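You operate a simulated robot arm through the tools that you are given. There is no shell and no other tool. Be economical: measure what you need, move in short steps, check, and stop when the job is done.

You run a simulated robot arm. Do the job below in one go: nothing can be reset, and whatever is moved stays where it is left.

TASK
Oil the middle of the red tin with the blue brush, then lay the dough ball in.
Fine: take the oil from its dish, cover the whole middle patch, put the brush back; the other brush stays dry. Set down upright: what you pick out. A coat counts when it lies all over at full strength: go over it till it gets no stronger.

Only the result counts: the job must be done as asked and must still hold three seconds after the hand-in. Knocking over, shifting, dropping, spilling or breaking anything else fails it. A push-on lid holds only when it is set on centred and level and pressed home; a screw cap is set on level and turned clockwise until tight.

THE ROBOT
A 6-joint arm with a two-finger parallel gripper, fixed in place. Base frame: the origin is at the foot of the arm, x ahead of it, y to its left, z up; the work surface is at about z = 900. Lengths are in mm, angles in degrees, forces in N, time in s.
With the tool pointing down near the work surface it reaches from about 140 to 740 mm from the base axis. Its first joint turns from -166.0 to 166.0 degrees. Payload 3.91 kg.
The tool frame sits at the grasp point between the pads (the TCP): z along the fingers, y along the line on which they close. The tips reach 30 mm beyond it. Largest opening 110 mm; finger width 20, thickness 10; the body of the gripper, 48 by 112 mm, starts 55 mm behind the TCP.
Orientation is told as [roll, pitch, yaw] about the base's x, y, z axes, in that order, counted from this pose: with the fingers straight down and closing along the base's y, the tool's x points along the base's -x, its y along +y and its z along -z.

THE INTERFACE
- The arm moves only by the tool arm_command. Its argument "commands" is a list of rows, each a list of 7 numbers: the finger opening in mm, from 0 to 110, then the shift along the tool's x, y, z in units of 50 mm (1.0 is 50 mm), then the turn, a rotation vector about the tool's x, y, z in units of 4 degrees (1.0 is 4 degrees). In form: [[claw, x, y, z, rx, ry, rz], ...]. A call has 1 to 12 rows; each row shifts and turns the commanded pose from where the row before left it, along the tool's axes as they then stand. A call with a number of a shift or a turn outside -1 to 1 is refused whole. Rows are played at 5 a second. More than 50 mm and 8.6 degrees between two rows, or a gripper value outside its range, and nothing of the call is played. A pose out of reach is approached as far as the arm can. The call stops where the force on the tool passes 80 N (or 10 N more than at its start, if that is more) or the arm is blocked; 0.2 s more then pass. Each finger travels about 45 mm/s and halts on what it meets, pressing with about 23 N; the grip force reading is that of the motor and also rises with nothing between the fingers. The clock runs only during rows and for 0.2 s after the last one: add rows that do not move to give the fingers time. The reply holds the time, the measured pose of the TCP, the force on the tool along the base axes, the opening and the grip force, in the units named above and with some noise, with the torque about the TCP (base axes, N m) and any sound that the robot's microphone picked up.
- Cameras (640 x 400 px; columns grow to the right, rows downward): "scene" is fixed at [50, -649.6, 1652.8]; the picture's right is [0.54, -0.84, 0.00], its down [-0.61, -0.39, -0.69] and it looks along [0.58, 0.38, -0.73] (base axes); focal length 317 px, centre (320, 200). "wrist" rides on the gripper at [71, 22, -107] in the tool frame; the picture's right is [-0.29, 0.96, 0.00], its down [-0.76, -0.23, -0.61] and it looks along [-0.58, -0.18, 0.79] (tool axes); focal length 243 px, centre (320, 200). There is no depth. A picture from a camera that has moved, and an enlarged one, comes with that camera's place and axes in the base frame and with its lens.
- capture(camera): a new picture of that camera. It takes no simulated time.
- lift_body(by): slides the trunk up (or, below 0, down) by that many mm; the arm rides with it, the base frame stays. It gives what a move gives, with no picture.
- zoom(camera, box): a new picture of the part [left, top, right, bottom] of that camera's present view, enlarged. It takes no simulated time.
- sign_off(): hands the job in; it is judged then, once.

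Work in short steps. Places have to be worked out from the pictures, the camera data and where the tool is seen: move nearer, look again, correct. Check each grasp and each placing, and mend what went wrong. You have 120 turns and 68 pictures in all, those below and enlarged ones among them. Open the gripper and draw the arm clear of the work before you hand the job in, unless the task says otherwise; then end with one line.

The tools are called after "Call:" as a command line: name --pt "numbers of a row" for each row, then --argument value for the rest, lists and objects as JSON in quotes. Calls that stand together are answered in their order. arm_command: Moves the arm, as the interface text tells. Its arguments: {"type":"object","properties":{"commands":{"type":"array","items":{"type":"array","items":{"type":"number"}}}},"required":["commands"]} The other tools are called the same way: lift_body (by) slides the trunk up or down; capture (camera) takes a picture; zoom (camera, box) takes an enlarged picture of a part of a camera's view; sign_off () hands the job in.

At the start:

```text
clock: 0.0
eef_pos: [380.0, -117.9, 1227.8]
tcp_rot: [-0.1, 0.0, 0.0]
force: [0.3, -0.2, -0.1]
ft_torque: [-0.01, -0.01, 0.02]
finger_gap: 110.3
grasp_force: 0.1
trunk travel left (down, up): [-525.0, 65.0]
```

scene: 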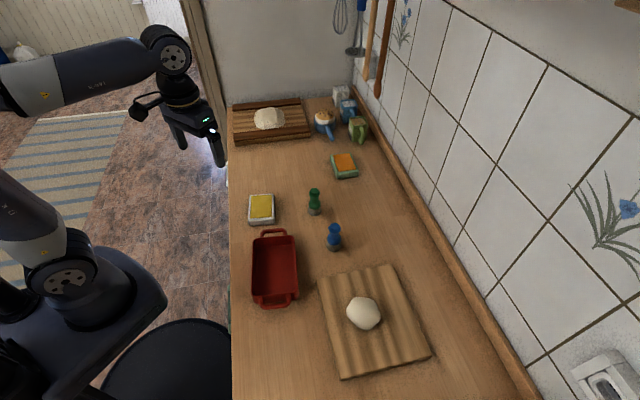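
wrist: 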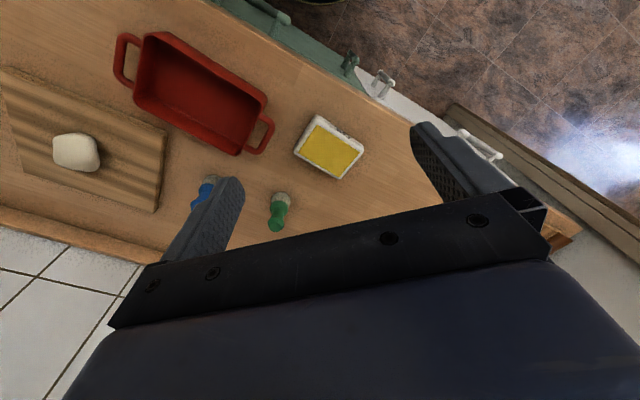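

I start with enlarged views to identify the dishes, the brushes, the tin and the doughs.

Call:
zoom --camera "scene" --box '[230, 140, 390, 240]'

Call:
zoom --camera "scene" --box '[225, 80, 385, 180]'

Call:
zoom --camera "scene" --box '[230, 220, 438, 350]'

```text
4.00 times, centred on (310, 190) of scene
camera zoom: at [50.0, -649.6, 1652.8], right [0.54, -0.84, 0.0], down [-0.61, -0.39, -0.69], along [0.58, 0.38, -0.73], focal length 1269 px, centre (360, 240)
```

zoom: 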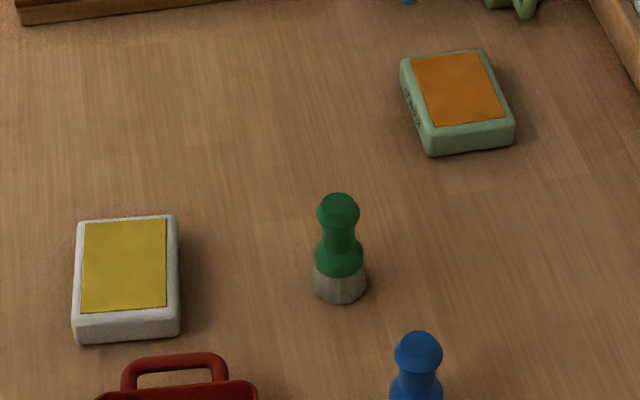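

```text
4.00 times, centred on (305, 130) of scene
camera zoom: at [50.0, -649.6, 1652.8], right [0.54, -0.84, 0.0], down [-0.61, -0.39, -0.69], along [0.58, 0.38, -0.73], focal length 1269 px, centre (380, 480)
```

zoom: 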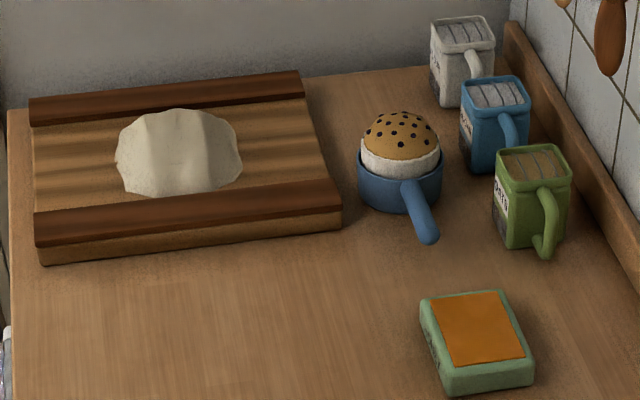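

```text
3.08 times, centred on (334, 285) of scene
camera zoom: at [50.0, -649.6, 1652.8], right [0.54, -0.84, 0.0], down [-0.61, -0.39, -0.69], along [0.58, 0.38, -0.73], focal length 976 px, centre (277, -62)
```

zoom: 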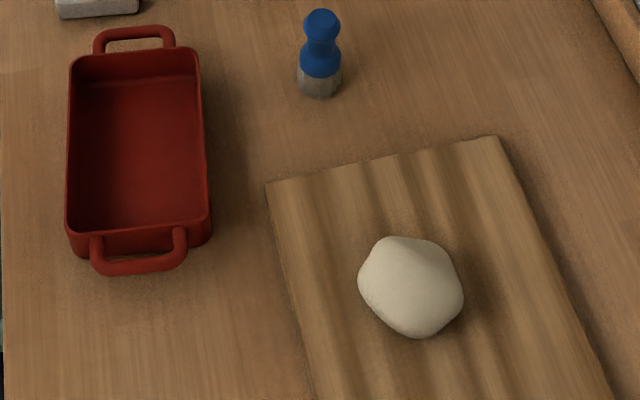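

Both dishes need naming; the green one has writing on a side. I zoom tight on it and look at the yellow dish.

Call:
zoom --camera "scene" --box '[325, 148, 365, 182]'

Call:
zoom --camera "wrist" --box '[250, 90, 400, 240]'

```text
11.76 times, centred on (345, 165) of scene
camera zoom: at [50.0, -649.6, 1652.8], right [0.54, -0.84, 0.0], down [-0.61, -0.39, -0.69], along [0.58, 0.38, -0.73], focal length 3732 px, centre (26, 612)
```

zoom: 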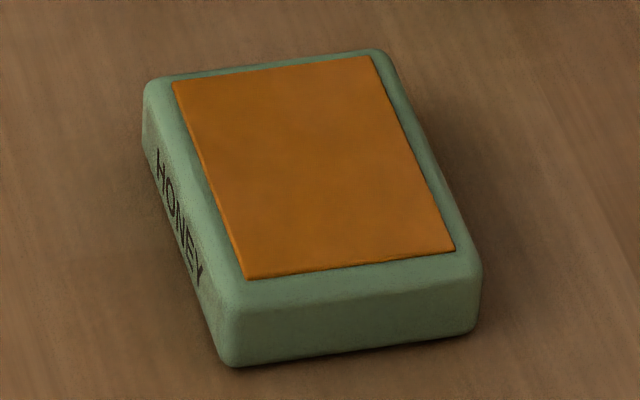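

```text
2.67 times, centred on (325, 165) of wrist
camera zoom: at [309.3, -97.7, 1333.5], right [0.29, 0.96, 0.0], down [0.76, -0.23, 0.61], along [0.58, -0.18, -0.79], focal length 647 px, centre (307, 293)
```

zoom: 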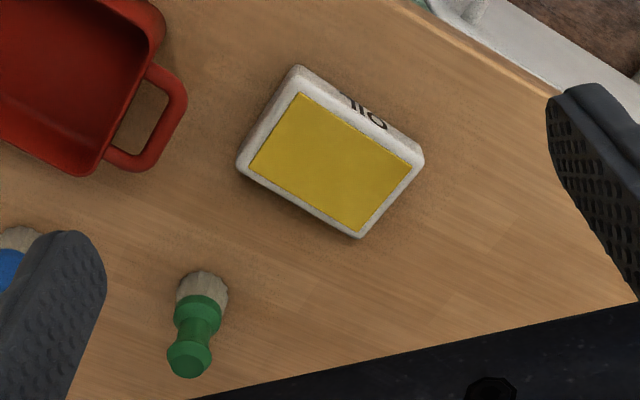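

Yellow is OIL and green is HONEY. The blue brush stands at about (514,-391), roughly 94 mm tall. I move above it and look again.

Call:
arm_command --pt "110 -0.383 -0.78 0.4 0 0 0" --pt "110 -0.383 -0.78 0.4 0 0 0" --pt "110 -0.383 -0.78 0.4 0 0 0" --pt "110 -0.383 -0.78 0.4 0 0 0" --pt "110 -0.383 -0.78 0.4 0 0 0" --pt "110 -0.383 -0.78 0.4 0 0 0" --pt "110 -0.383 -0.78 0.4 0 0 0" --pt "110 0 0 0 0 0 0"

Call:
capture --camera "wrist"

Call:
capture --camera "scene"

```text
clock: 1.8
eef_pos: [512.4, -391.0, 1087.1]
tcp_rot: [-0.1, 0.0, 0.0]
force: [-0.2, -0.6, 0.6]
ft_torque: [0.0, 0.01, -0.01]
finger_gap: 110.0
grasp_force: 0.0
trunk travel left (down, up): [-525.0, 65.0]
```

```text
60 pictures are left
camera wrist: at [443.4, -371.8, 1193.8], right [0.29, 0.96, 0.0], down [0.76, -0.23, 0.61], along [0.58, -0.18, -0.79], focal length 243 px, centre (320, 200)
```

wrist: 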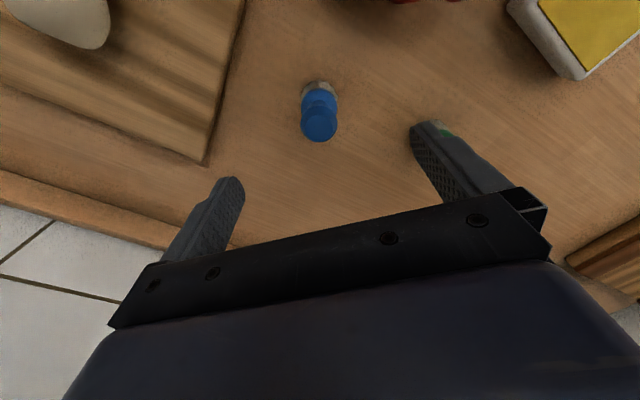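

```text
59 pictures are left
```

scene: 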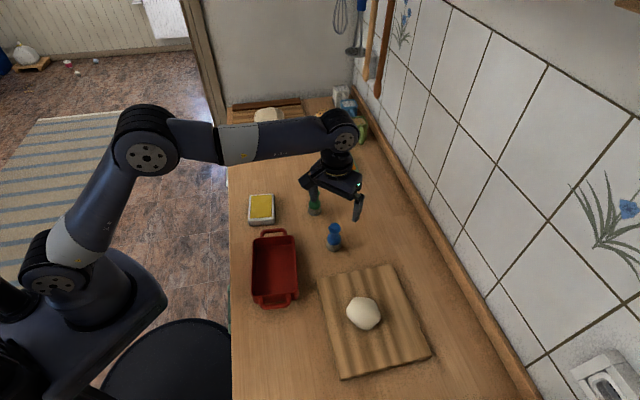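

I zoom on the blue brush to refine its position and height.

Call:
zoom --camera "wrist" --box '[270, 60, 370, 160]'

Call:
zoom --camera "scene" --box '[310, 210, 360, 260]'

```text
4.00 times, centred on (320, 110) of wrist
camera zoom: at [443.4, -371.8, 1193.8], right [0.29, 0.96, 0.0], down [0.76, -0.23, 0.61], along [0.58, -0.18, -0.79], focal length 970 px, centre (320, 560)
```

zoom: 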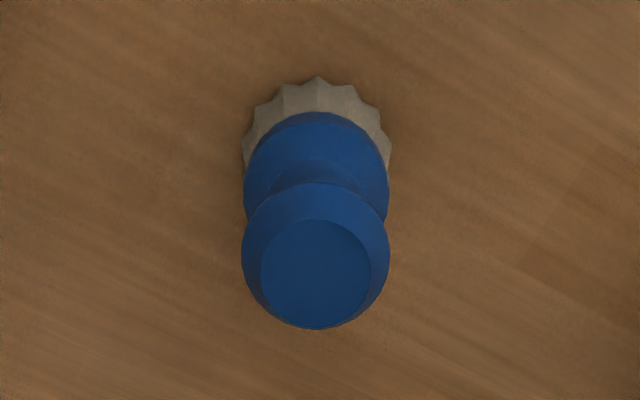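

```text
8.00 times, centred on (335, 235) of scene
camera zoom: at [50.0, -649.6, 1652.8], right [0.54, -0.84, 0.0], down [-0.61, -0.39, -0.69], along [0.58, 0.38, -0.73], focal length 2538 px, centre (200, -80)
```

zoom: 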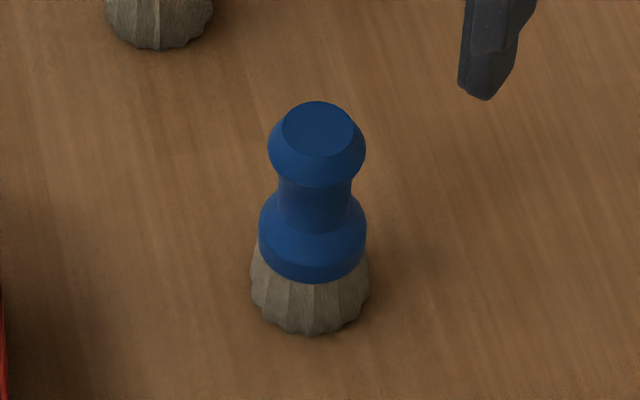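

Brush centre estimated at (517,-394), height about 88 mm, collar 37 mm across. I go down around it to TCP z≈955 with fingers at 80 mm.

Call:
arm_command --pt "80 -0.092 -0.06 0 0 0 0" --pt "80 0 0 0.6 0 0 0" --pt "80 0 0 0.6 0 0 0" --pt "80 0 0 0.6 0 0 0" --pt "80 0 0 0.6 0 0 0" --pt "80 0 0 0.24 0 0 0" --pt "80 0 0 0 0 0 0"

Call:
capture --camera "wrist"

Call:
zoom --camera "scene" --box '[280, 180, 380, 260]'

```text
clock: 3.4
eef_pos: [518.4, -392.7, 953.9]
tcp_rot: [0.0, 0.0, -0.1]
force: [-0.9, 0.1, 0.3]
ft_torque: [0.0, -0.01, -0.02]
finger_gap: 80.0
grasp_force: 0.1
trunk travel left (down, up): [-525.0, 65.0]
```

```text
56 pictures are left
camera wrist: at [447.0, -374.1, 1060.7], right [0.29, 0.96, 0.0], down [0.76, -0.23, 0.61], along [0.58, -0.18, -0.79], focal length 243 px, centre (320, 200)
```

wrist: 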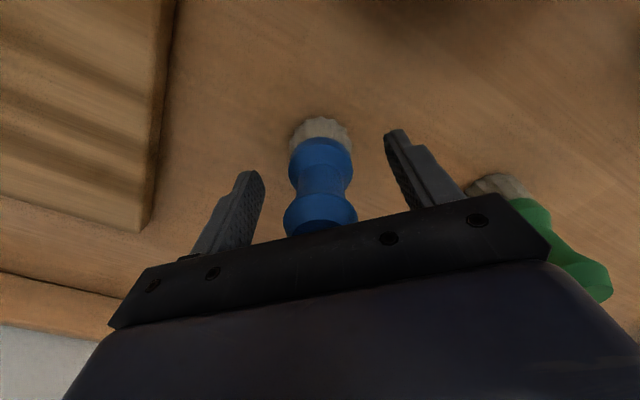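

```text
5.00 times, centred on (330, 220) of scene
camera zoom: at [50.0, -649.6, 1652.8], right [0.54, -0.84, 0.0], down [-0.61, -0.39, -0.69], along [0.58, 0.38, -0.73], focal length 1586 px, centre (270, 100)
```

zoom: 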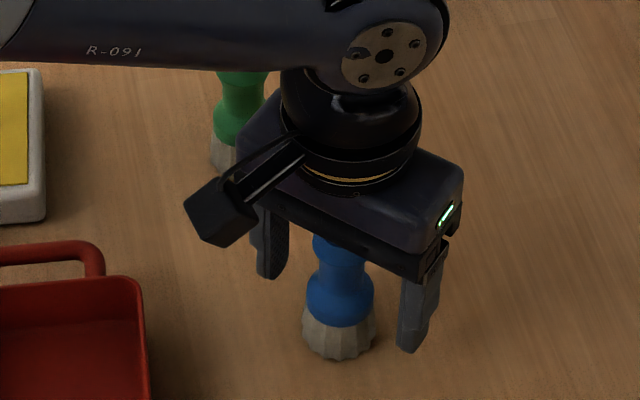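

The brush sits about 2 mm toward -y of the finger centre. I nudge over and close.

Call:
arm_command --pt "80 0 -0.05 0 0 0 0" --pt "20 0 0 0 0 0 0" --pt "20 0 0 0 0 0 0" --pt "20 0 0 0 0 0 0" --pt "20 0 0 0 0 0 0" --pt "20 0 0 0 0 0 0"

Call:
capture --camera "wrist"

```text
clock: 4.8
eef_pos: [517.7, -396.7, 953.5]
tcp_rot: [0.0, -0.1, 0.0]
force: [-0.3, 0.2, 0.1]
ft_torque: [0.02, -0.02, 0.02]
finger_gap: 40.8
grasp_force: 23.0
trunk travel left (down, up): [-525.0, 65.0]
```

```text
54 pictures are left
camera wrist: at [447.3, -376.4, 1061.1], right [0.29, 0.96, 0.0], down [0.76, -0.23, 0.61], along [0.58, -0.18, -0.79], focal length 243 px, centre (320, 200)
```

wrist: 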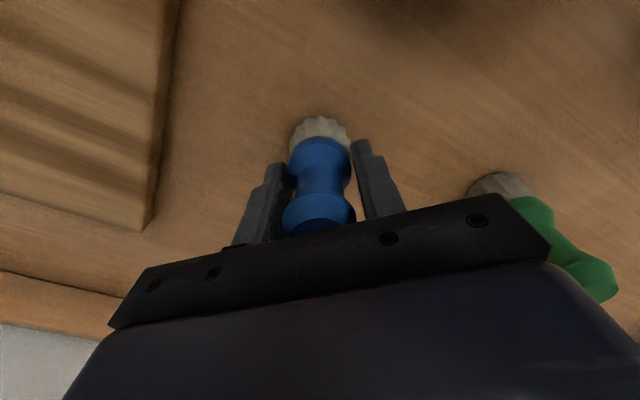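

The brush is held (40.8 mm gap). I lift it and carry it above the oil dish at about (504,-140).

Call:
arm_command --pt "20 0 0 -0.45 0 0 0" --pt "20 0 0 -0.8 0 0 0" --pt "20 0 0 -0.8 0 0 0" --pt "20 0.045 0.853 0 0 0 0" --pt "20 0.045 0.853 0 0 0 0" --pt "20 0.045 0.853 0 0 0 0" --pt "20 0.045 0.853 0 0 0 0" --pt "20 0.045 0.853 0 0 0 0" --pt "20 0.045 0.853 0 0 0 0" --pt "20 0 0 0 0 0 0"

Call:
capture --camera "wrist"

Call:
zoom --camera "scene" --box '[230, 150, 350, 240]'

```text
clock: 7.0
eef_pos: [502.9, -139.0, 1056.8]
tcp_rot: [0.0, 0.1, 0.1]
force: [0.2, -0.2, -1.0]
ft_torque: [-0.04, -0.03, 0.01]
finger_gap: 40.4
grasp_force: 22.5
trunk travel left (down, up): [-525.0, 65.0]
```

```text
53 pictures are left
camera wrist: at [433.2, -119.2, 1163.5], right [0.29, 0.96, 0.0], down [0.76, -0.23, 0.61], along [0.58, -0.18, -0.79], focal length 243 px, centre (320, 200)
```

wrist: 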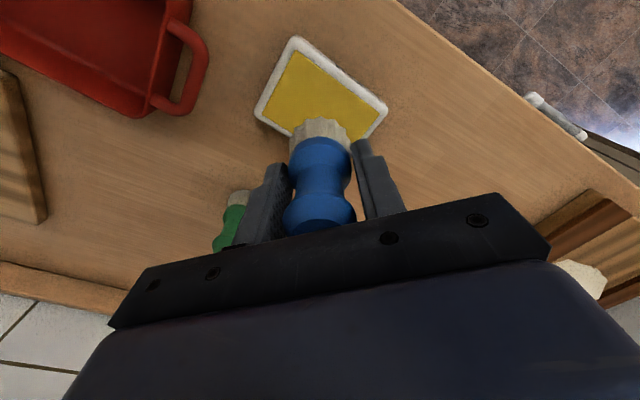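

```text
4.44 times, centred on (290, 195) of scene
camera zoom: at [50.0, -649.6, 1652.8], right [0.54, -0.84, 0.0], down [-0.61, -0.39, -0.69], along [0.58, 0.38, -0.73], focal length 1410 px, centre (453, 222)
```

zoom: 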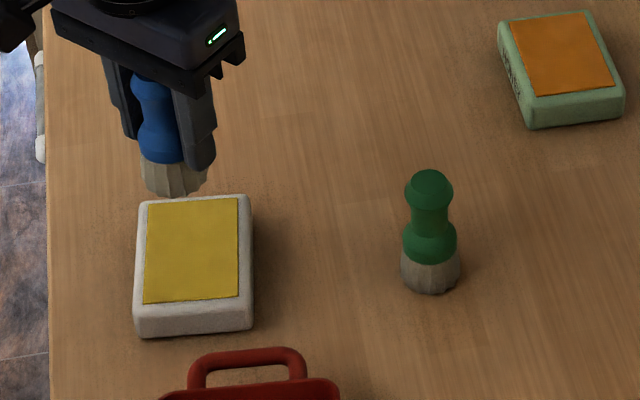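

Wrist view puts the oil patch centre near (498,-144). I align and go down to just above it.

Call:
arm_command --pt "20 0.1 -0.11 0 0 0 0" --pt "20 0 0 0.6 0 0 0" --pt "20 0 0 0.6 0 0 0" --pt "20 0 0 0 0 0 0"

Call:
capture --camera "wrist"

Call:
zoom --camera "scene" --box '[230, 170, 310, 230]'

```text
clock: 8.0
eef_pos: [499.7, -146.2, 996.6]
tcp_rot: [-0.1, -0.1, 0.0]
force: [0.4, -0.1, -1.1]
ft_torque: [0.0, 0.01, -0.01]
finger_gap: 40.1
grasp_force: 23.0
trunk travel left (down, up): [-525.0, 65.0]
```

```text
51 pictures are left
camera wrist: at [429.0, -125.7, 1103.4], right [0.29, 0.96, 0.0], down [0.76, -0.23, 0.61], along [0.58, -0.18, -0.79], focal length 243 px, centre (320, 200)
```

wrist: 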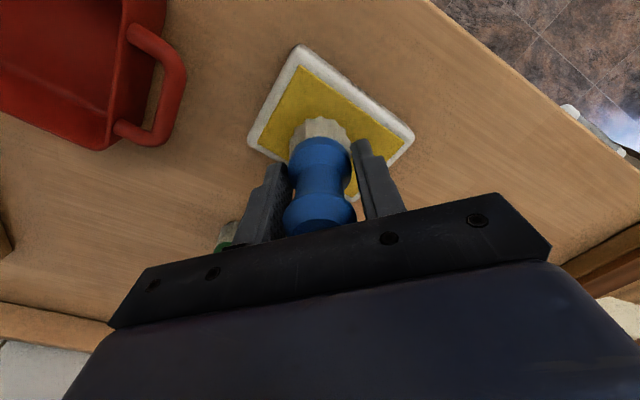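

```text
6.67 times, centred on (270, 200) of scene
camera zoom: at [50.0, -649.6, 1652.8], right [0.54, -0.84, 0.0], down [-0.61, -0.39, -0.69], along [0.58, 0.38, -0.73], focal length 2115 px, centre (653, 200)
```

zoom: 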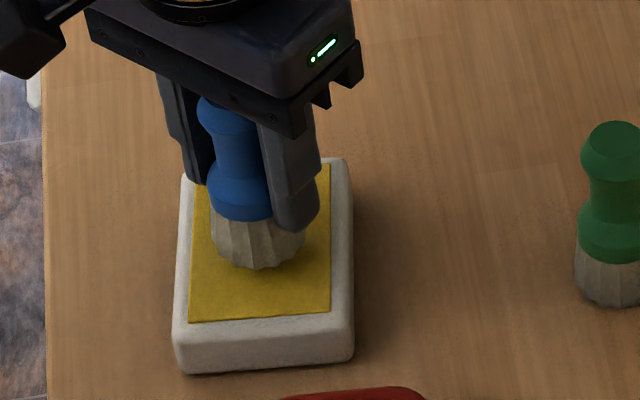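

The brush is over the patch. I lower in 3 mm steps watching the force.

Call:
arm_command --pt "20 0 0 0.06 0 0 0" --pt "20 0 0 0.06 0 0 0" --pt "20 0 0 0.06 0 0 0" --pt "20 0 0 0 0 0 0"

```text
clock: 9.0
eef_pos: [498.8, -146.0, 988.2]
tcp_rot: [0.0, 0.1, 0.0]
force: [0.9, 0.2, -1.5]
ft_torque: [0.04, -0.03, 0.01]
finger_gap: 40.2
grasp_force: 22.8
trunk travel left (down, up): [-525.0, 65.0]
```

No contact yet; I continue down.

Call:
arm_command --pt "20 0 0 0.06 0 0 0" --pt "20 0 0 0.06 0 0 0" --pt "20 0 0 0 0 0 0"

Call:
zoom --camera "scene" --box '[230, 170, 310, 230]'

```text
clock: 9.8
eef_pos: [499.9, -145.6, 984.3]
tcp_rot: [0.0, -0.1, 0.0]
force: [-0.8, 0.5, 19.7]
ft_torque: [0.16, 0.15, 0.12]
finger_gap: 40.4
grasp_force: 23.1
trunk travel left (down, up): [-525.0, 65.0]
```

```text
6.67 times, centred on (270, 200) of scene
camera zoom: at [50.0, -649.6, 1652.8], right [0.54, -0.84, 0.0], down [-0.61, -0.39, -0.69], along [0.58, 0.38, -0.73], focal length 2115 px, centre (653, 200)
```

zoom: 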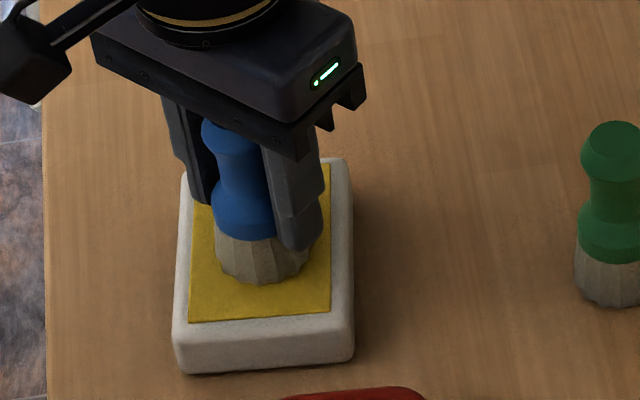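

Contact with 20 N, surface near z≈931. I hold briefly, then lift and inspect the bristles.

Call:
arm_command --pt "20 0 0 0 0 0 0" --pt "20 0 0 -0.3 0 0 0" --pt "20 0 0 -0.6 0 0 0" --pt "20 0 0 -0.6 0 0 0" --pt "20 0 0 0 0 0 0"

Call:
zoom --camera "scene" --box '[230, 150, 310, 230]'

Call:
capture --camera "wrist"

```text
clock: 11.0
eef_pos: [499.4, -146.1, 1057.3]
tcp_rot: [0.0, 0.1, 0.1]
force: [0.4, 0.6, -1.2]
ft_torque: [-0.03, -0.04, 0.0]
finger_gap: 40.3
grasp_force: 23.2
trunk travel left (down, up): [-525.0, 65.0]
```

```text
5.00 times, centred on (270, 190) of scene
camera zoom: at [50.0, -649.6, 1652.8], right [0.54, -0.84, 0.0], down [-0.61, -0.39, -0.69], along [0.58, 0.38, -0.73], focal length 1586 px, centre (570, 250)
```

zoom: 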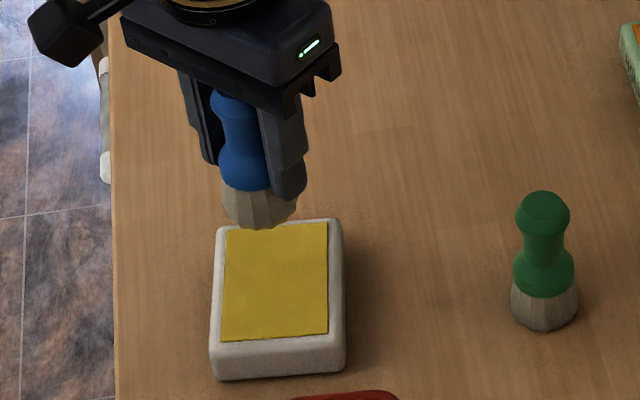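

```text
47 pictures are left
camera wrist: at [428.8, -126.1, 1164.5], right [0.29, 0.96, 0.0], down [0.76, -0.23, 0.61], along [0.58, -0.18, -0.79], focal length 243 px, centre (320, 200)
```

wrist: 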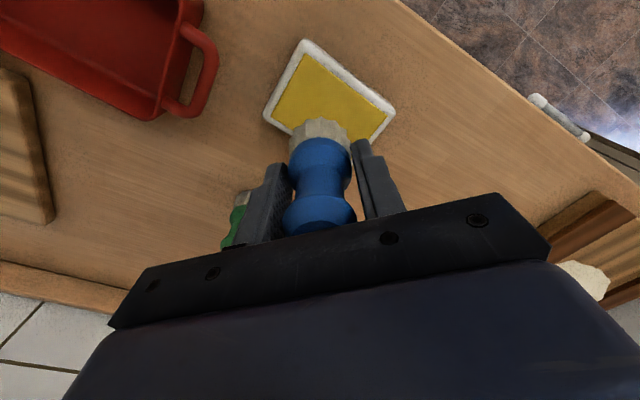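

I zoom on the bristles to see whether they took up oil.

Call:
zoom --camera "wrist" --box '[280, 100, 370, 170]'

Call:
zoom --camera "scene" --box '[265, 170, 295, 200]'

```text
5.71 times, centred on (325, 135) of wrist
camera zoom: at [428.8, -126.1, 1164.5], right [0.29, 0.96, 0.0], down [0.76, -0.23, 0.61], along [0.58, -0.18, -0.79], focal length 1386 px, centre (291, 571)
```

zoom: 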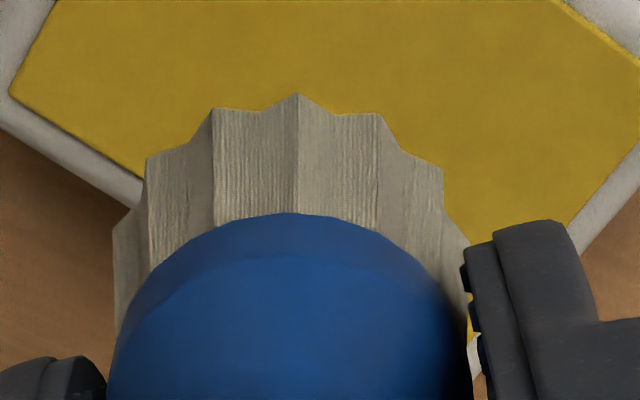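

```text
13.33 times, centred on (280, 185) of scene
camera zoom: at [50.0, -649.6, 1652.8], right [0.54, -0.84, 0.0], down [-0.61, -0.39, -0.69], along [0.58, 0.38, -0.73], focal length 4230 px, centre (853, 400)
```

zoom: 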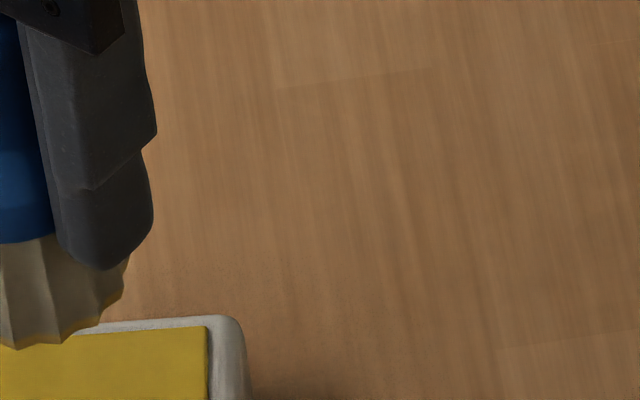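

The lower edge of the bristles looks warmer; the tin will show it. I carry the brush to a viewpoint near the tin.

Call:
arm_command --pt "20 0.395 -0.72 -0.265 0 0 0" --pt "20 0.395 -0.72 -0.265 0 0 0" --pt "20 0.395 -0.72 -0.265 0 0 0" --pt "20 0.395 -0.72 -0.265 0 0 0" --pt "20 0 0 0 0 0 0"

Call:
capture --camera "wrist"

Call:
capture --camera "scene"

```text
clock: 12.2
eef_pos: [420.3, -290.5, 1110.7]
tcp_rot: [0.0, 0.0, -0.1]
force: [-0.2, -0.1, -1.4]
ft_torque: [0.03, -0.01, -0.02]
finger_gap: 40.4
grasp_force: 23.3
trunk travel left (down, up): [-525.0, 65.0]
```

```text
44 pictures are left
camera wrist: at [349.4, -270.7, 1216.7], right [0.29, 0.96, 0.0], down [0.76, -0.23, 0.61], along [0.58, -0.18, -0.79], focal length 243 px, centre (320, 200)
```

wrist: 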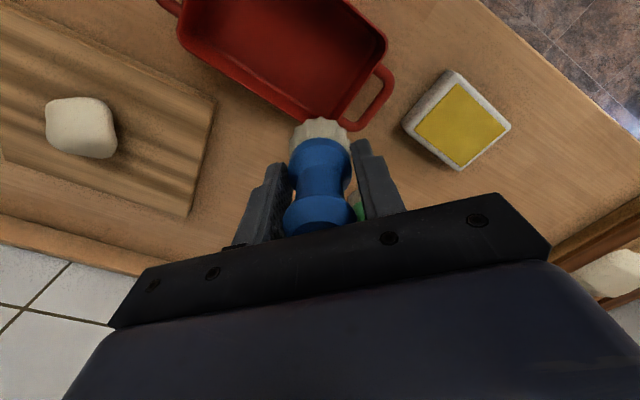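

```text
43 pictures are left
```

scene: 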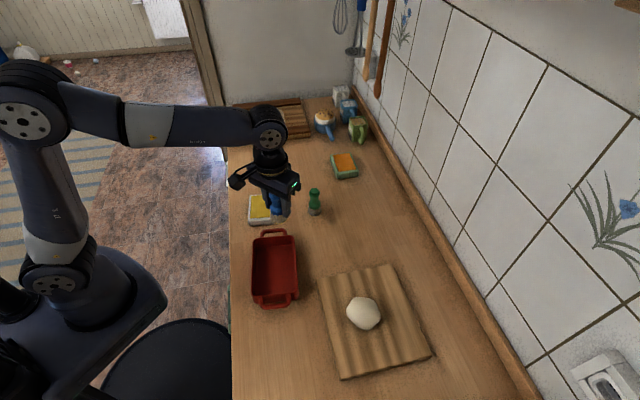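

Rim corners from the wrist view give the tin centre near (351,-307), long axis about 39° from x. I turn the gripper so the closing line runs along the long axis.

Call:
arm_command --pt "20 0 0 0 0 0 1" --pt "20 0 0 0 0 0 1" --pt "20 0 0 0 0 0 1" --pt "20 0 0 0 0 0 1" --pt "20 0 0 0 0 0 1" --pt "20 0 0 0 0 0 1" --pt "20 0 0 0 0 0 1" --pt "20 0 0 0 0 0 1" --pt "20 0 0 0 0 0 1" --pt "20 0 0 0 0 0 1" --pt "20 0 0 0 0 0 1" --pt "20 0 0 0 0 0 1"

Call:
capture --camera "wrist"

```text
clock: 14.8
eef_pos: [420.7, -289.6, 1110.5]
tcp_rot: [0.0, 0.0, -48.1]
force: [-0.8, 0.5, -0.8]
ft_torque: [0.01, 0.0, 0.02]
finger_gap: 40.2
grasp_force: 23.2
trunk travel left (down, up): [-525.0, 65.0]
```

```text
42 pictures are left
camera wrist: at [390.1, -224.5, 1217.0], right [0.91, 0.42, 0.0], down [0.34, -0.72, 0.61], along [0.26, -0.55, -0.79], focal length 243 px, centre (320, 200)
```

wrist: 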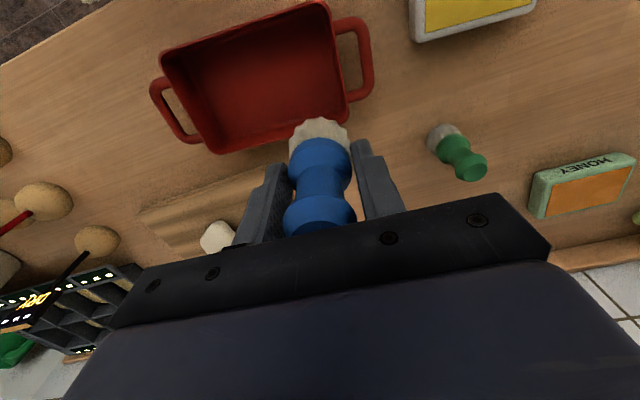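

The tin is fully visible; I zoom to find its floor corners.

Call:
zoom --camera "wrist" --box '[140, 0, 390, 160]'

```text
2.50 times, centred on (265, 80) of wrist
camera zoom: at [390.1, -224.5, 1217.0], right [0.91, 0.42, 0.0], down [0.34, -0.72, 0.61], along [0.26, -0.55, -0.79], focal length 606 px, centre (458, 500)
```

zoom: 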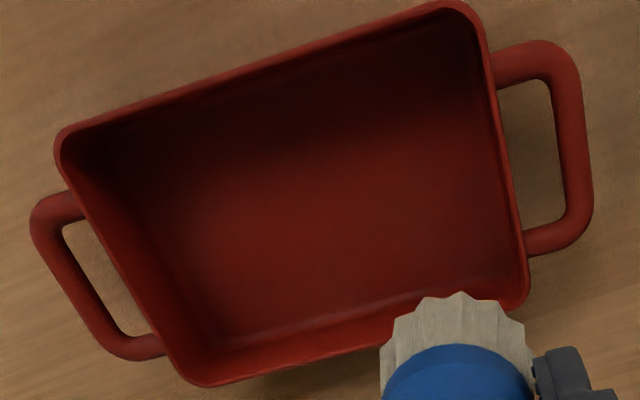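

I centre over the tin at about (354,-308), finish the turn to -51°, and lower to just above the rim.

Call:
arm_command --pt "20 0 0 0 0 0 0.75" --pt "20 0.277 -0.634 0 0 0 0" --pt "20 0.277 -0.634 0 0 0 0" --pt "20 0 0 0.7 0 0 0" --pt "20 0 0 0.7 0 0 0" --pt "20 0 0 0 0 0 0"

Call:
capture --camera "wrist"

Call:
zoom --camera "scene" --box '[230, 210, 330, 320]'

```text
clock: 16.2
eef_pos: [354.8, -309.9, 1040.4]
tcp_rot: [0.0, -0.1, -51.1]
force: [-0.7, 0.0, -0.6]
ft_torque: [0.02, 0.0, 0.01]
finger_gap: 40.2
grasp_force: 22.8
trunk travel left (down, up): [-525.0, 65.0]
```

```text
40 pictures are left
camera wrist: at [327.1, -242.2, 1147.0], right [0.93, 0.38, 0.0], down [0.3, -0.74, 0.61], along [0.23, -0.56, -0.79], focal length 243 px, centre (320, 200)
```

wrist: 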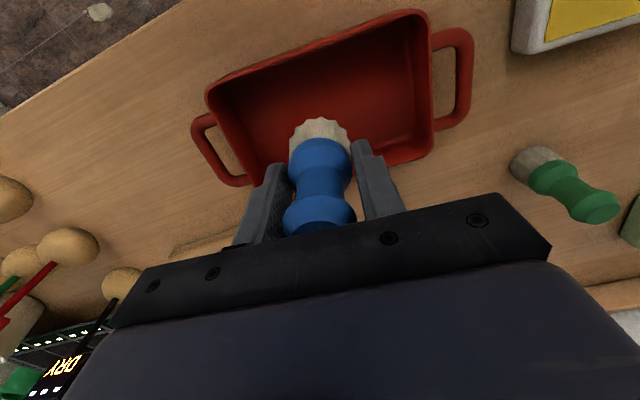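

```text
3.64 times, centred on (280, 265) of scene
camera zoom: at [50.0, -649.6, 1652.8], right [0.54, -0.84, 0.0], down [-0.61, -0.39, -0.69], along [0.58, 0.38, -0.73], focal length 1154 px, centre (466, -36)
```

zoom: 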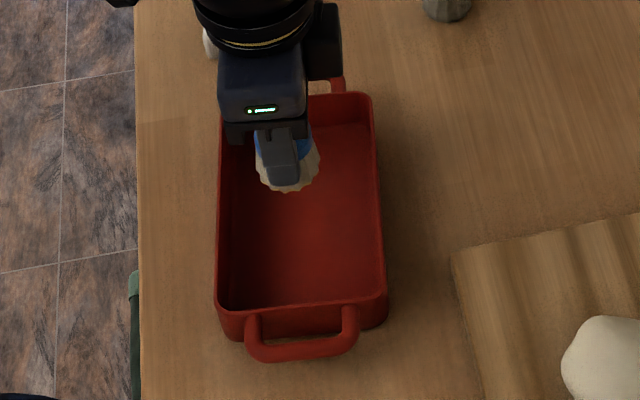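

Corners now suggest a centre of (357,-306). I shift slightly and lower into the tin, stopping short of the floor.

Call:
arm_command --pt "20 0.03 0.06 0 0 0 0" --pt "20 0 0 0.5 0 0 0" --pt "20 0 0 0.5 0 0 0" --pt "20 0 0 0.4 0 0 0" --pt "20 0 0 0 0 0 0"

Call:
capture --camera "wrist"

Call:
zoom --camera "scene" --box '[230, 210, 330, 320]'

```text
clock: 17.4
eef_pos: [354.8, -304.7, 969.7]
tcp_rot: [0.1, 0.0, -51.0]
force: [0.9, 0.4, -0.6]
ft_torque: [-0.01, -0.01, 0.02]
finger_gap: 40.1
grasp_force: 23.1
trunk travel left (down, up): [-525.0, 65.0]
```

```text
38 pictures are left
camera wrist: at [327.9, -237.8, 1076.2], right [0.93, 0.38, 0.0], down [0.3, -0.74, 0.61], along [0.23, -0.56, -0.79], focal length 243 px, centre (320, 200)
```

wrist: 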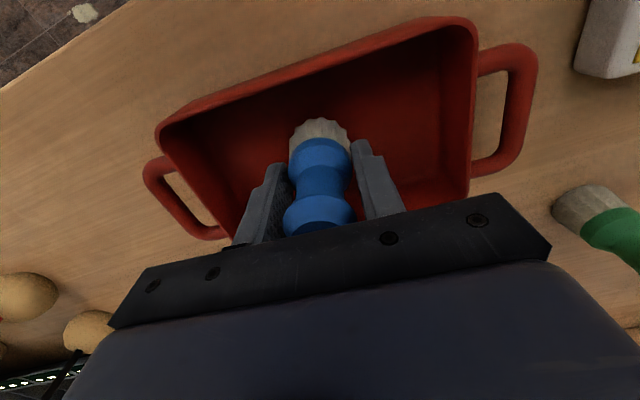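

```text
3.64 times, centred on (280, 265) of scene
camera zoom: at [50.0, -649.6, 1652.8], right [0.54, -0.84, 0.0], down [-0.61, -0.39, -0.69], along [0.58, 0.38, -0.73], focal length 1154 px, centre (466, -36)
```

zoom: 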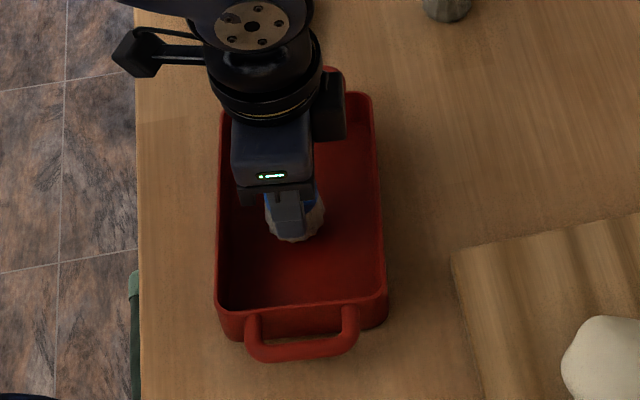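

The brush looks centred in the tin. I lower in small steps to floor contact.

Call:
arm_command --pt "20 0 0 0.06 0 0 0" --pt "20 0 0 0.06 0 0 0" --pt "20 0 0 0.06 0 0 0" --pt "20 0 0 0 0 0 0"

```text
clock: 18.4
eef_pos: [355.2, -305.6, 960.5]
tcp_rot: [0.0, 0.0, -50.9]
force: [0.3, -0.3, -0.4]
ft_torque: [-0.01, 0.03, 0.04]
finger_gap: 39.9
grasp_force: 22.6
trunk travel left (down, up): [-525.0, 65.0]
```

Call:
arm_command --pt "20 0 0 0.06 0 0 0" --pt "20 0 0 0.04 0 0 0" --pt "20 0 0 0 0 0 0"

```text
clock: 19.2
eef_pos: [355.1, -304.3, 956.7]
tcp_rot: [0.0, -0.2, -51.0]
force: [0.3, 0.3, 14.8]
ft_torque: [0.04, -0.06, 0.11]
finger_gap: 40.0
grasp_force: 23.3
trunk travel left (down, up): [-525.0, 65.0]
```

Contact at 15 N. I ease the pressure a little and make a short stroke along the tin, then look.

Call:
arm_command --pt "20 0 0 -0.014 0 0 0" --pt "20 0 0.15 0 0 0 0" --pt "20 0 0.15 0 0 0 0" --pt "20 0 -0.15 0 0 0 0" --pt "20 0 -0.15 0 0 0 0" --pt "20 0 0 0 0 0 0"

Call:
zoom --camera "scene" --box '[230, 210, 330, 320]'

```text
clock: 20.6
eef_pos: [355.7, -303.2, 955.9]
tcp_rot: [0.0, 0.0, -51.0]
force: [2.6, 1.3, 6.2]
ft_torque: [0.02, -0.18, 0.05]
finger_gap: 40.2
grasp_force: 22.9
trunk travel left (down, up): [-525.0, 65.0]
```

```text
3.64 times, centred on (280, 265) of scene
camera zoom: at [50.0, -649.6, 1652.8], right [0.54, -0.84, 0.0], down [-0.61, -0.39, -0.69], along [0.58, 0.38, -0.73], focal length 1154 px, centre (466, -36)
```

zoom: 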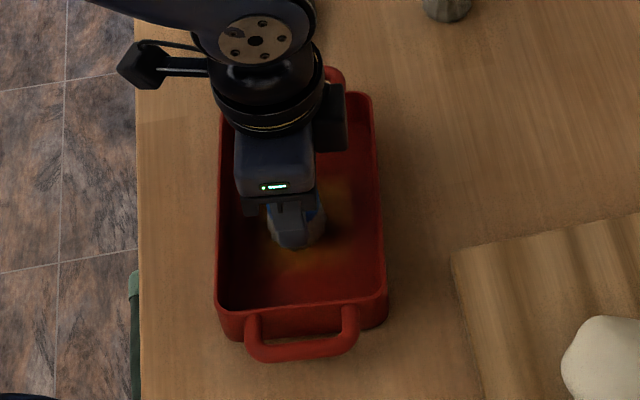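

It paints: a yellow film is showing and the tin has not moved. I raster over a wider area with light pressure.

Call:
arm_command --pt "20 0 0.2 0 0 0 0" --pt "20 0 0.2 0 0 0 0" --pt "20 0 0.2 0 0 0 0" --pt "20 0.14 0 0 0 0 0" --pt "20 0.1 0 0 0 0 0" --pt "20 0 -0.2 0 0 0 0" --pt "20 0 -0.2 0 0 0 0" --pt "20 0 -0.2 0 0 0 0" --pt "20 0 -0.2 0 0 0 0" --pt "20 0 -0.2 0 0 0 0" --pt "20 0 -0.2 0 0 0 0" --pt "20 0 0 0 0 0 0"

Call:
arm_command --pt "20 -0.12 0 0 0 0 0" --pt "20 -0.12 0 0 0 0 0" --pt "20 0 0.2 0 0 0 0" --pt "20 0 0.2 0 0 0 0" --pt "20 0 0.2 0 0 0 0" --pt "20 0 0.2 0 0 0 0" --pt "20 0 0.2 0 0 0 0" --pt "20 0 0.2 0 0 0 0" --pt "20 -0.12 0 0 0 0 0" --pt "20 -0.12 0 0 0 0 0" --pt "20 0 0 0 0 0 0"

Call:
arm_command --pt "20 0 -0.2 0 0 0 0" --pt "20 0 -0.2 0 0 0 0" --pt "20 0 -0.2 0 0 0 0" --pt "20 0 -0.2 0 0 0 0" --pt "20 0 -0.2 0 0 0 0" --pt "20 0 -0.2 0 0 0 0" --pt "20 0 0 0 0 0 0"

```text
clock: 23.2
eef_pos: [323.7, -314.5, 956.6]
tcp_rot: [-0.1, 0.1, -51.0]
force: [1.7, 0.3, 7.4]
ft_torque: [0.05, -0.14, 0.07]
finger_gap: 40.3
grasp_force: 22.9
trunk travel left (down, up): [-525.0, 65.0]
```

```text
clock: 25.6
eef_pos: [385.4, -296.2, 957.7]
tcp_rot: [0.0, 0.0, -51.0]
force: [0.2, 1.2, 0.5]
ft_torque: [0.01, -0.07, 0.0]
finger_gap: 40.1
grasp_force: 22.7
trunk travel left (down, up): [-525.0, 65.0]
```

```text
clock: 27.2
eef_pos: [339.5, -333.3, 956.3]
tcp_rot: [0.1, 0.0, -51.1]
force: [0.1, 0.2, -1.3]
ft_torque: [0.03, 0.02, 0.03]
finger_gap: 40.0
grasp_force: 22.9
trunk travel left (down, up): [-525.0, 65.0]
```

Force has dropped to zero, so I lift, step aside, and inspect the floor and the brush.

Call:
arm_command --pt "20 0 0 -0.7 0 0 0" --pt "20 0 0 -0.7 0 0 0" --pt "20 0 0 -0.7 0 0 0" --pt "20 -0.8 0.4 0 0 0 0" --pt "20 -0.8 0.4 0 0 0 0" --pt "20 0 0 0 0 0 0"

Call:
zoom --camera "scene" --box '[230, 200, 350, 320]'

Call:
capture --camera "wrist"

```text
clock: 28.6
eef_pos: [421.5, -369.4, 1061.6]
tcp_rot: [-0.1, 0.0, -51.0]
force: [0.3, 0.3, -0.4]
ft_torque: [0.03, -0.02, 0.04]
finger_gap: 39.8
grasp_force: 22.9
trunk travel left (down, up): [-525.0, 65.0]
```

```text
3.33 times, centred on (290, 260) of scene
camera zoom: at [50.0, -649.6, 1652.8], right [0.54, -0.84, 0.0], down [-0.61, -0.39, -0.69], along [0.58, 0.38, -0.73], focal length 1057 px, centre (420, 0)
```

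zoom: 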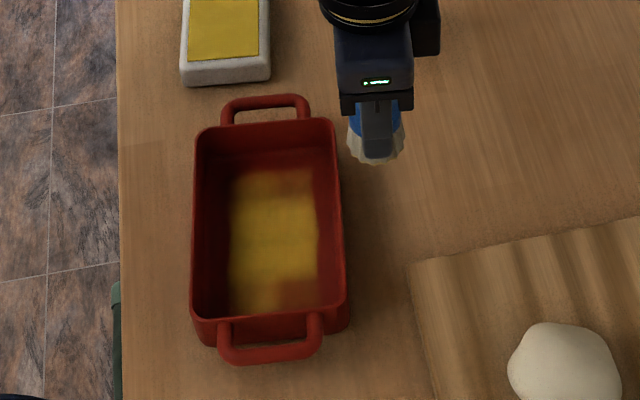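

```text
34 pictures are left
camera wrist: at [394.0, -303.0, 1169.1], right [0.93, 0.38, 0.0], down [0.3, -0.74, 0.61], along [0.23, -0.56, -0.79], focal length 243 px, centre (320, 200)
```

wrist: 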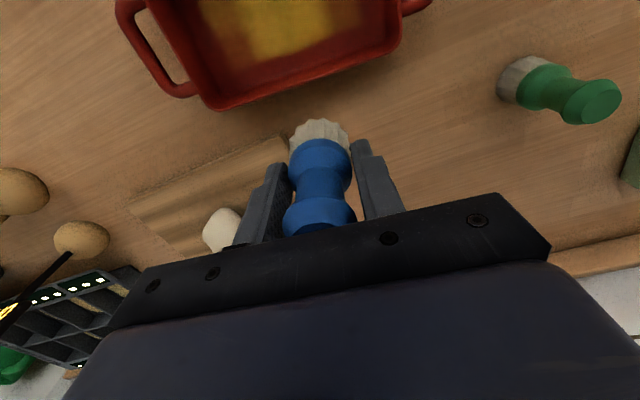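

The film shows a patch with weaker ends. I zoom closer to judge its edges.

Call:
zoom --camera "scene" --box '[282, 232, 338, 302]'

Call:
zoom --camera "scene" --box '[250, 235, 305, 305]'

```text
5.71 times, centred on (310, 267) of scene
camera zoom: at [50.0, -649.6, 1652.8], right [0.54, -0.84, 0.0], down [-0.61, -0.39, -0.69], along [0.58, 0.38, -0.73], focal length 1813 px, centre (377, -183)
```

zoom: 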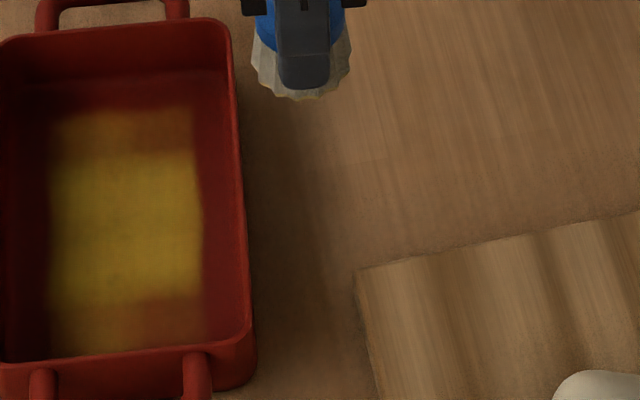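

```text
5.71 times, centred on (278, 270) of scene
camera zoom: at [50.0, -649.6, 1652.8], right [0.54, -0.84, 0.0], down [-0.61, -0.39, -0.69], along [0.58, 0.38, -0.73], focal length 1813 px, centre (563, -200)
```

zoom: 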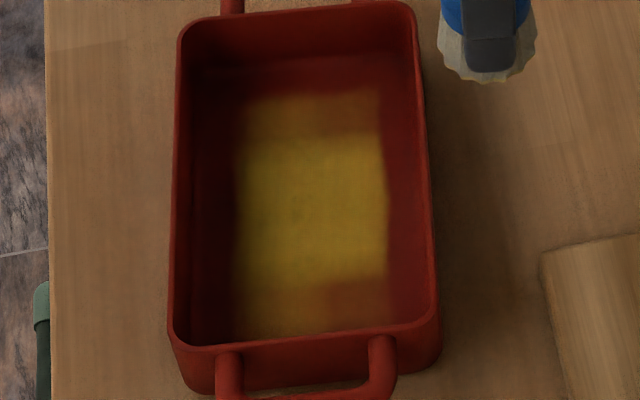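

The centre is full; both ends are weak. I go back to the oil dish for a second load and will then overlap more widely.

Call:
arm_command --pt "20 0.502 0.806 0 0 0 0" --pt "20 0.502 0.806 0 0 0 0" --pt "20 0.502 0.806 0 0 0 0" --pt "20 0.502 0.806 0 0 0 0" --pt "20 0.502 0.806 0 0 0 0" --pt "20 0 0 0.6 0 0 0" --pt "20 0 0 0.6 0 0 0" --pt "20 0 0 0.14 0 0 0" --pt "20 0 0 0.06 0 0 0" --pt "20 0 0 0.06 0 0 0" --pt "20 0 0 0.06 0 0 0" --pt "20 0 0 0 0 0 0"

```text
clock: 31.2
eef_pos: [498.4, -146.2, 986.0]
tcp_rot: [0.1, -0.1, -50.9]
force: [-0.3, -0.5, -0.4]
ft_torque: [0.02, -0.03, -0.01]
finger_gap: 39.6
grasp_force: 22.7
trunk travel left (down, up): [-525.0, 65.0]
```

Call:
arm_command --pt "20 0 0 0.05 0 0 0" --pt "20 0 0 0.03 0 0 0" --pt "20 0 0 0 0 0 0"

```text
clock: 32.0
eef_pos: [497.5, -146.2, 982.6]
tcp_rot: [0.0, -0.2, -51.0]
force: [0.5, -0.1, 8.7]
ft_torque: [0.04, 0.07, 0.04]
finger_gap: 39.7
grasp_force: 23.1
trunk travel left (down, up): [-525.0, 65.0]
```

Contact with the oil again (9 N). I lift and return above the tin's centre.

Call:
arm_command --pt "20 0 0 0 0 0 0" --pt "20 0 0 -0.2 0 0 0" --pt "20 0 0 -0.65 0 0 0" --pt "20 0 0 -0.65 0 0 0" --pt "20 -0.135 -0.84 0 0 0 0" --pt "20 -0.135 -0.84 0 0 0 0" --pt "20 -0.135 -0.84 0 0 0 0" --pt "20 -0.135 -0.84 0 0 0 0" --pt "20 -0.135 -0.84 0 0 0 0" --pt "20 0 0 0 0 0 0"

```text
clock: 34.2
eef_pos: [356.3, -305.3, 1056.8]
tcp_rot: [0.1, 0.0, -50.9]
force: [-0.2, 0.1, -0.6]
ft_torque: [0.04, 0.01, 0.0]
finger_gap: 39.4
grasp_force: 23.1
trunk travel left (down, up): [-525.0, 65.0]
```

I lower to the floor at the centre.

Call:
arm_command --pt "20 0 0 0.8 0 0 0" --pt "20 0 0 0.8 0 0 0" --pt "20 0 0 0.3 0 0 0" --pt "20 0 0 0.06 0 0 0" --pt "20 0 0 0.06 0 0 0" --pt "20 0 0 0 0 0 0"

```text
clock: 35.6
eef_pos: [355.4, -304.5, 956.4]
tcp_rot: [0.0, -0.2, -50.9]
force: [0.2, 0.1, 9.1]
ft_torque: [0.02, 0.04, 0.06]
finger_gap: 39.5
grasp_force: 23.7
trunk travel left (down, up): [-525.0, 65.0]
```

9 N on the floor. I work the -x lane over its lower end first.

Call:
arm_command --pt "20 -0.14 0 0.01 0 0 0" --pt "20 -0.14 0 0 0 0 0" --pt "20 0 -0.19 0 0 0 0" --pt "20 0 -0.19 0 0 0 0" --pt "20 0 -0.19 0 0 0 0" --pt "20 0 -0.19 0 0 0 0" --pt "20 0.14 0 0 0 0 0" --pt "20 0.14 0 0 0 0 0" --pt "20 0.14 0 0 0 0 0" --pt "20 0.14 0 0 0 0 0" --pt "20 0 0 0 0 0 0"

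Call:
arm_command --pt "20 0 0.12 0 0 0 0" --pt "20 0 0.12 0 0 0 0" --pt "20 -0.14 0 0 0 0 0" --pt "20 -0.14 0 0 0 0 0" --pt "20 -0.14 0 0 0 0 0" --pt "20 -0.14 0 0 0 0 0" --pt "20 0 -0.12 0 0 0 0" --pt "20 0 -0.12 0 0 0 0" --pt "20 0 0 0 0 0 0"

```text
clock: 38.0
eef_pos: [317.8, -316.7, 955.6]
tcp_rot: [0.0, 0.1, -51.0]
force: [2.1, -4.6, 15.6]
ft_torque: [-0.21, -0.08, 0.01]
finger_gap: 39.3
grasp_force: 23.3
trunk travel left (down, up): [-525.0, 65.0]
```

```text
clock: 40.0
eef_pos: [336.3, -338.9, 954.2]
tcp_rot: [0.0, 0.0, -51.0]
force: [2.1, 0.4, 5.5]
ft_torque: [0.1, -0.07, -0.03]
finger_gap: 39.3
grasp_force: 22.8
trunk travel left (down, up): [-525.0, 65.0]
```

Forces are moderate. Now up the lane to the far end and across.

Call:
arm_command --pt "20 0 0.19 0 0 0 0" --pt "20 0 0.19 0 0 0 0" --pt "20 0 0.19 0 0 0 0" --pt "20 0 0.19 0 0 0 0" --pt "20 0 0.19 0 0 0 0" --pt "20 0 0.19 0 0 0 0" --pt "20 0 0.19 0 0 0 0" --pt "20 0 0.19 0 0 0 0" --pt "20 0.14 0 0 0 0 0" --pt "20 0.14 0 0 0 0 0" --pt "20 0.14 0 0 0 0 0" --pt "20 0.14 0 0 0 0 0"

Call:
arm_command --pt "20 0 -0.12 0 0 0 0" --pt "20 0 -0.12 0 0 0 0" --pt "20 -0.14 0 0 0 0 0" --pt "20 -0.14 0 0 0 0 0" --pt "20 -0.14 0 0 0 0 0" --pt "20 -0.14 0 0 0 0 0" --pt "20 0 0.12 0 0 0 0" --pt "20 0 0.12 0 0 0 0" --pt "20 0.14 0 0 0 0 0" --pt "20 0.14 0 0 0 0 0" --pt "20 0.14 0 0 0 0 0" --pt "20 0.14 0 0 0 0 0"

Call:
arm_command --pt "20 0 -0.19 0 0 0 0" --pt "20 0 -0.19 0 0 0 0" --pt "20 0 -0.19 0 0 0 0" --pt "20 0 -0.19 0 0 0 0" --pt "20 0 -0.19 0 0 0 0" --pt "20 0 -0.19 0 0 0 0" --pt "20 0 -0.19 0 0 0 0" --pt "20 0 -0.19 0 0 0 0" --pt "20 0 0 0 0 0 0"

```text
clock: 42.6
eef_pos: [378.3, -268.2, 954.7]
tcp_rot: [0.0, 0.0, -51.0]
force: [-0.7, 0.1, 0.8]
ft_torque: [0.03, 0.02, 0.05]
finger_gap: 39.1
grasp_force: 23.3
trunk travel left (down, up): [-525.0, 65.0]
```

```text
clock: 45.2
eef_pos: [375.9, -270.1, 955.2]
tcp_rot: [0.0, -0.1, -51.0]
force: [0.0, -0.2, 2.6]
ft_torque: [-0.01, 0.03, 0.01]
finger_gap: 39.4
grasp_force: 23.0
trunk travel left (down, up): [-525.0, 65.0]
```

```text
clock: 47.2
eef_pos: [318.5, -318.7, 954.8]
tcp_rot: [0.1, 0.0, -51.0]
force: [-0.6, -0.6, 2.5]
ft_torque: [0.05, 0.05, -0.01]
finger_gap: 39.2
grasp_force: 22.6
trunk travel left (down, up): [-525.0, 65.0]
```

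I lift and step aside to inspect the coat.

Call:
arm_command --pt "20 0 0 -0.7 0 0 0" --pt "20 0 0 -0.7 0 0 0" --pt "20 0 0 -0.7 0 0 0" --pt "20 -0.8 0.4 0 0 0 0" --pt "20 -0.8 0.4 0 0 0 0" --pt "20 -0.56 0 0 0 0 0" --pt "20 0 0 0 0 0 0"

Call:
zoom --camera "scene" --box '[250, 235, 305, 305]'

```text
clock: 48.8
eef_pos: [418.0, -376.0, 1061.2]
tcp_rot: [0.0, 0.0, -51.0]
force: [-1.0, -0.1, -0.9]
ft_torque: [0.03, 0.01, -0.02]
finger_gap: 39.2
grasp_force: 23.0
trunk travel left (down, up): [-525.0, 65.0]
```

```text
5.71 times, centred on (278, 270) of scene
camera zoom: at [50.0, -649.6, 1652.8], right [0.54, -0.84, 0.0], down [-0.61, -0.39, -0.69], along [0.58, 0.38, -0.73], focal length 1813 px, centre (563, -200)
```

zoom: 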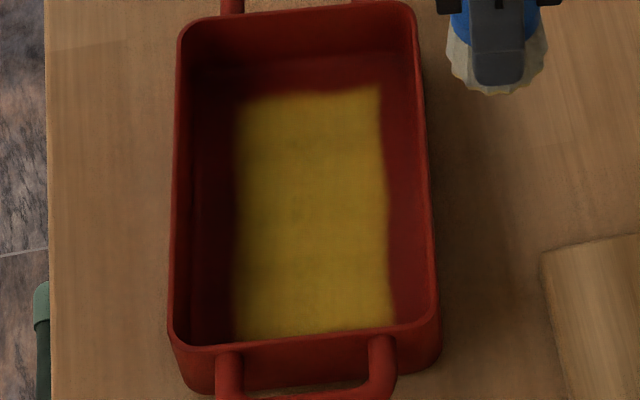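

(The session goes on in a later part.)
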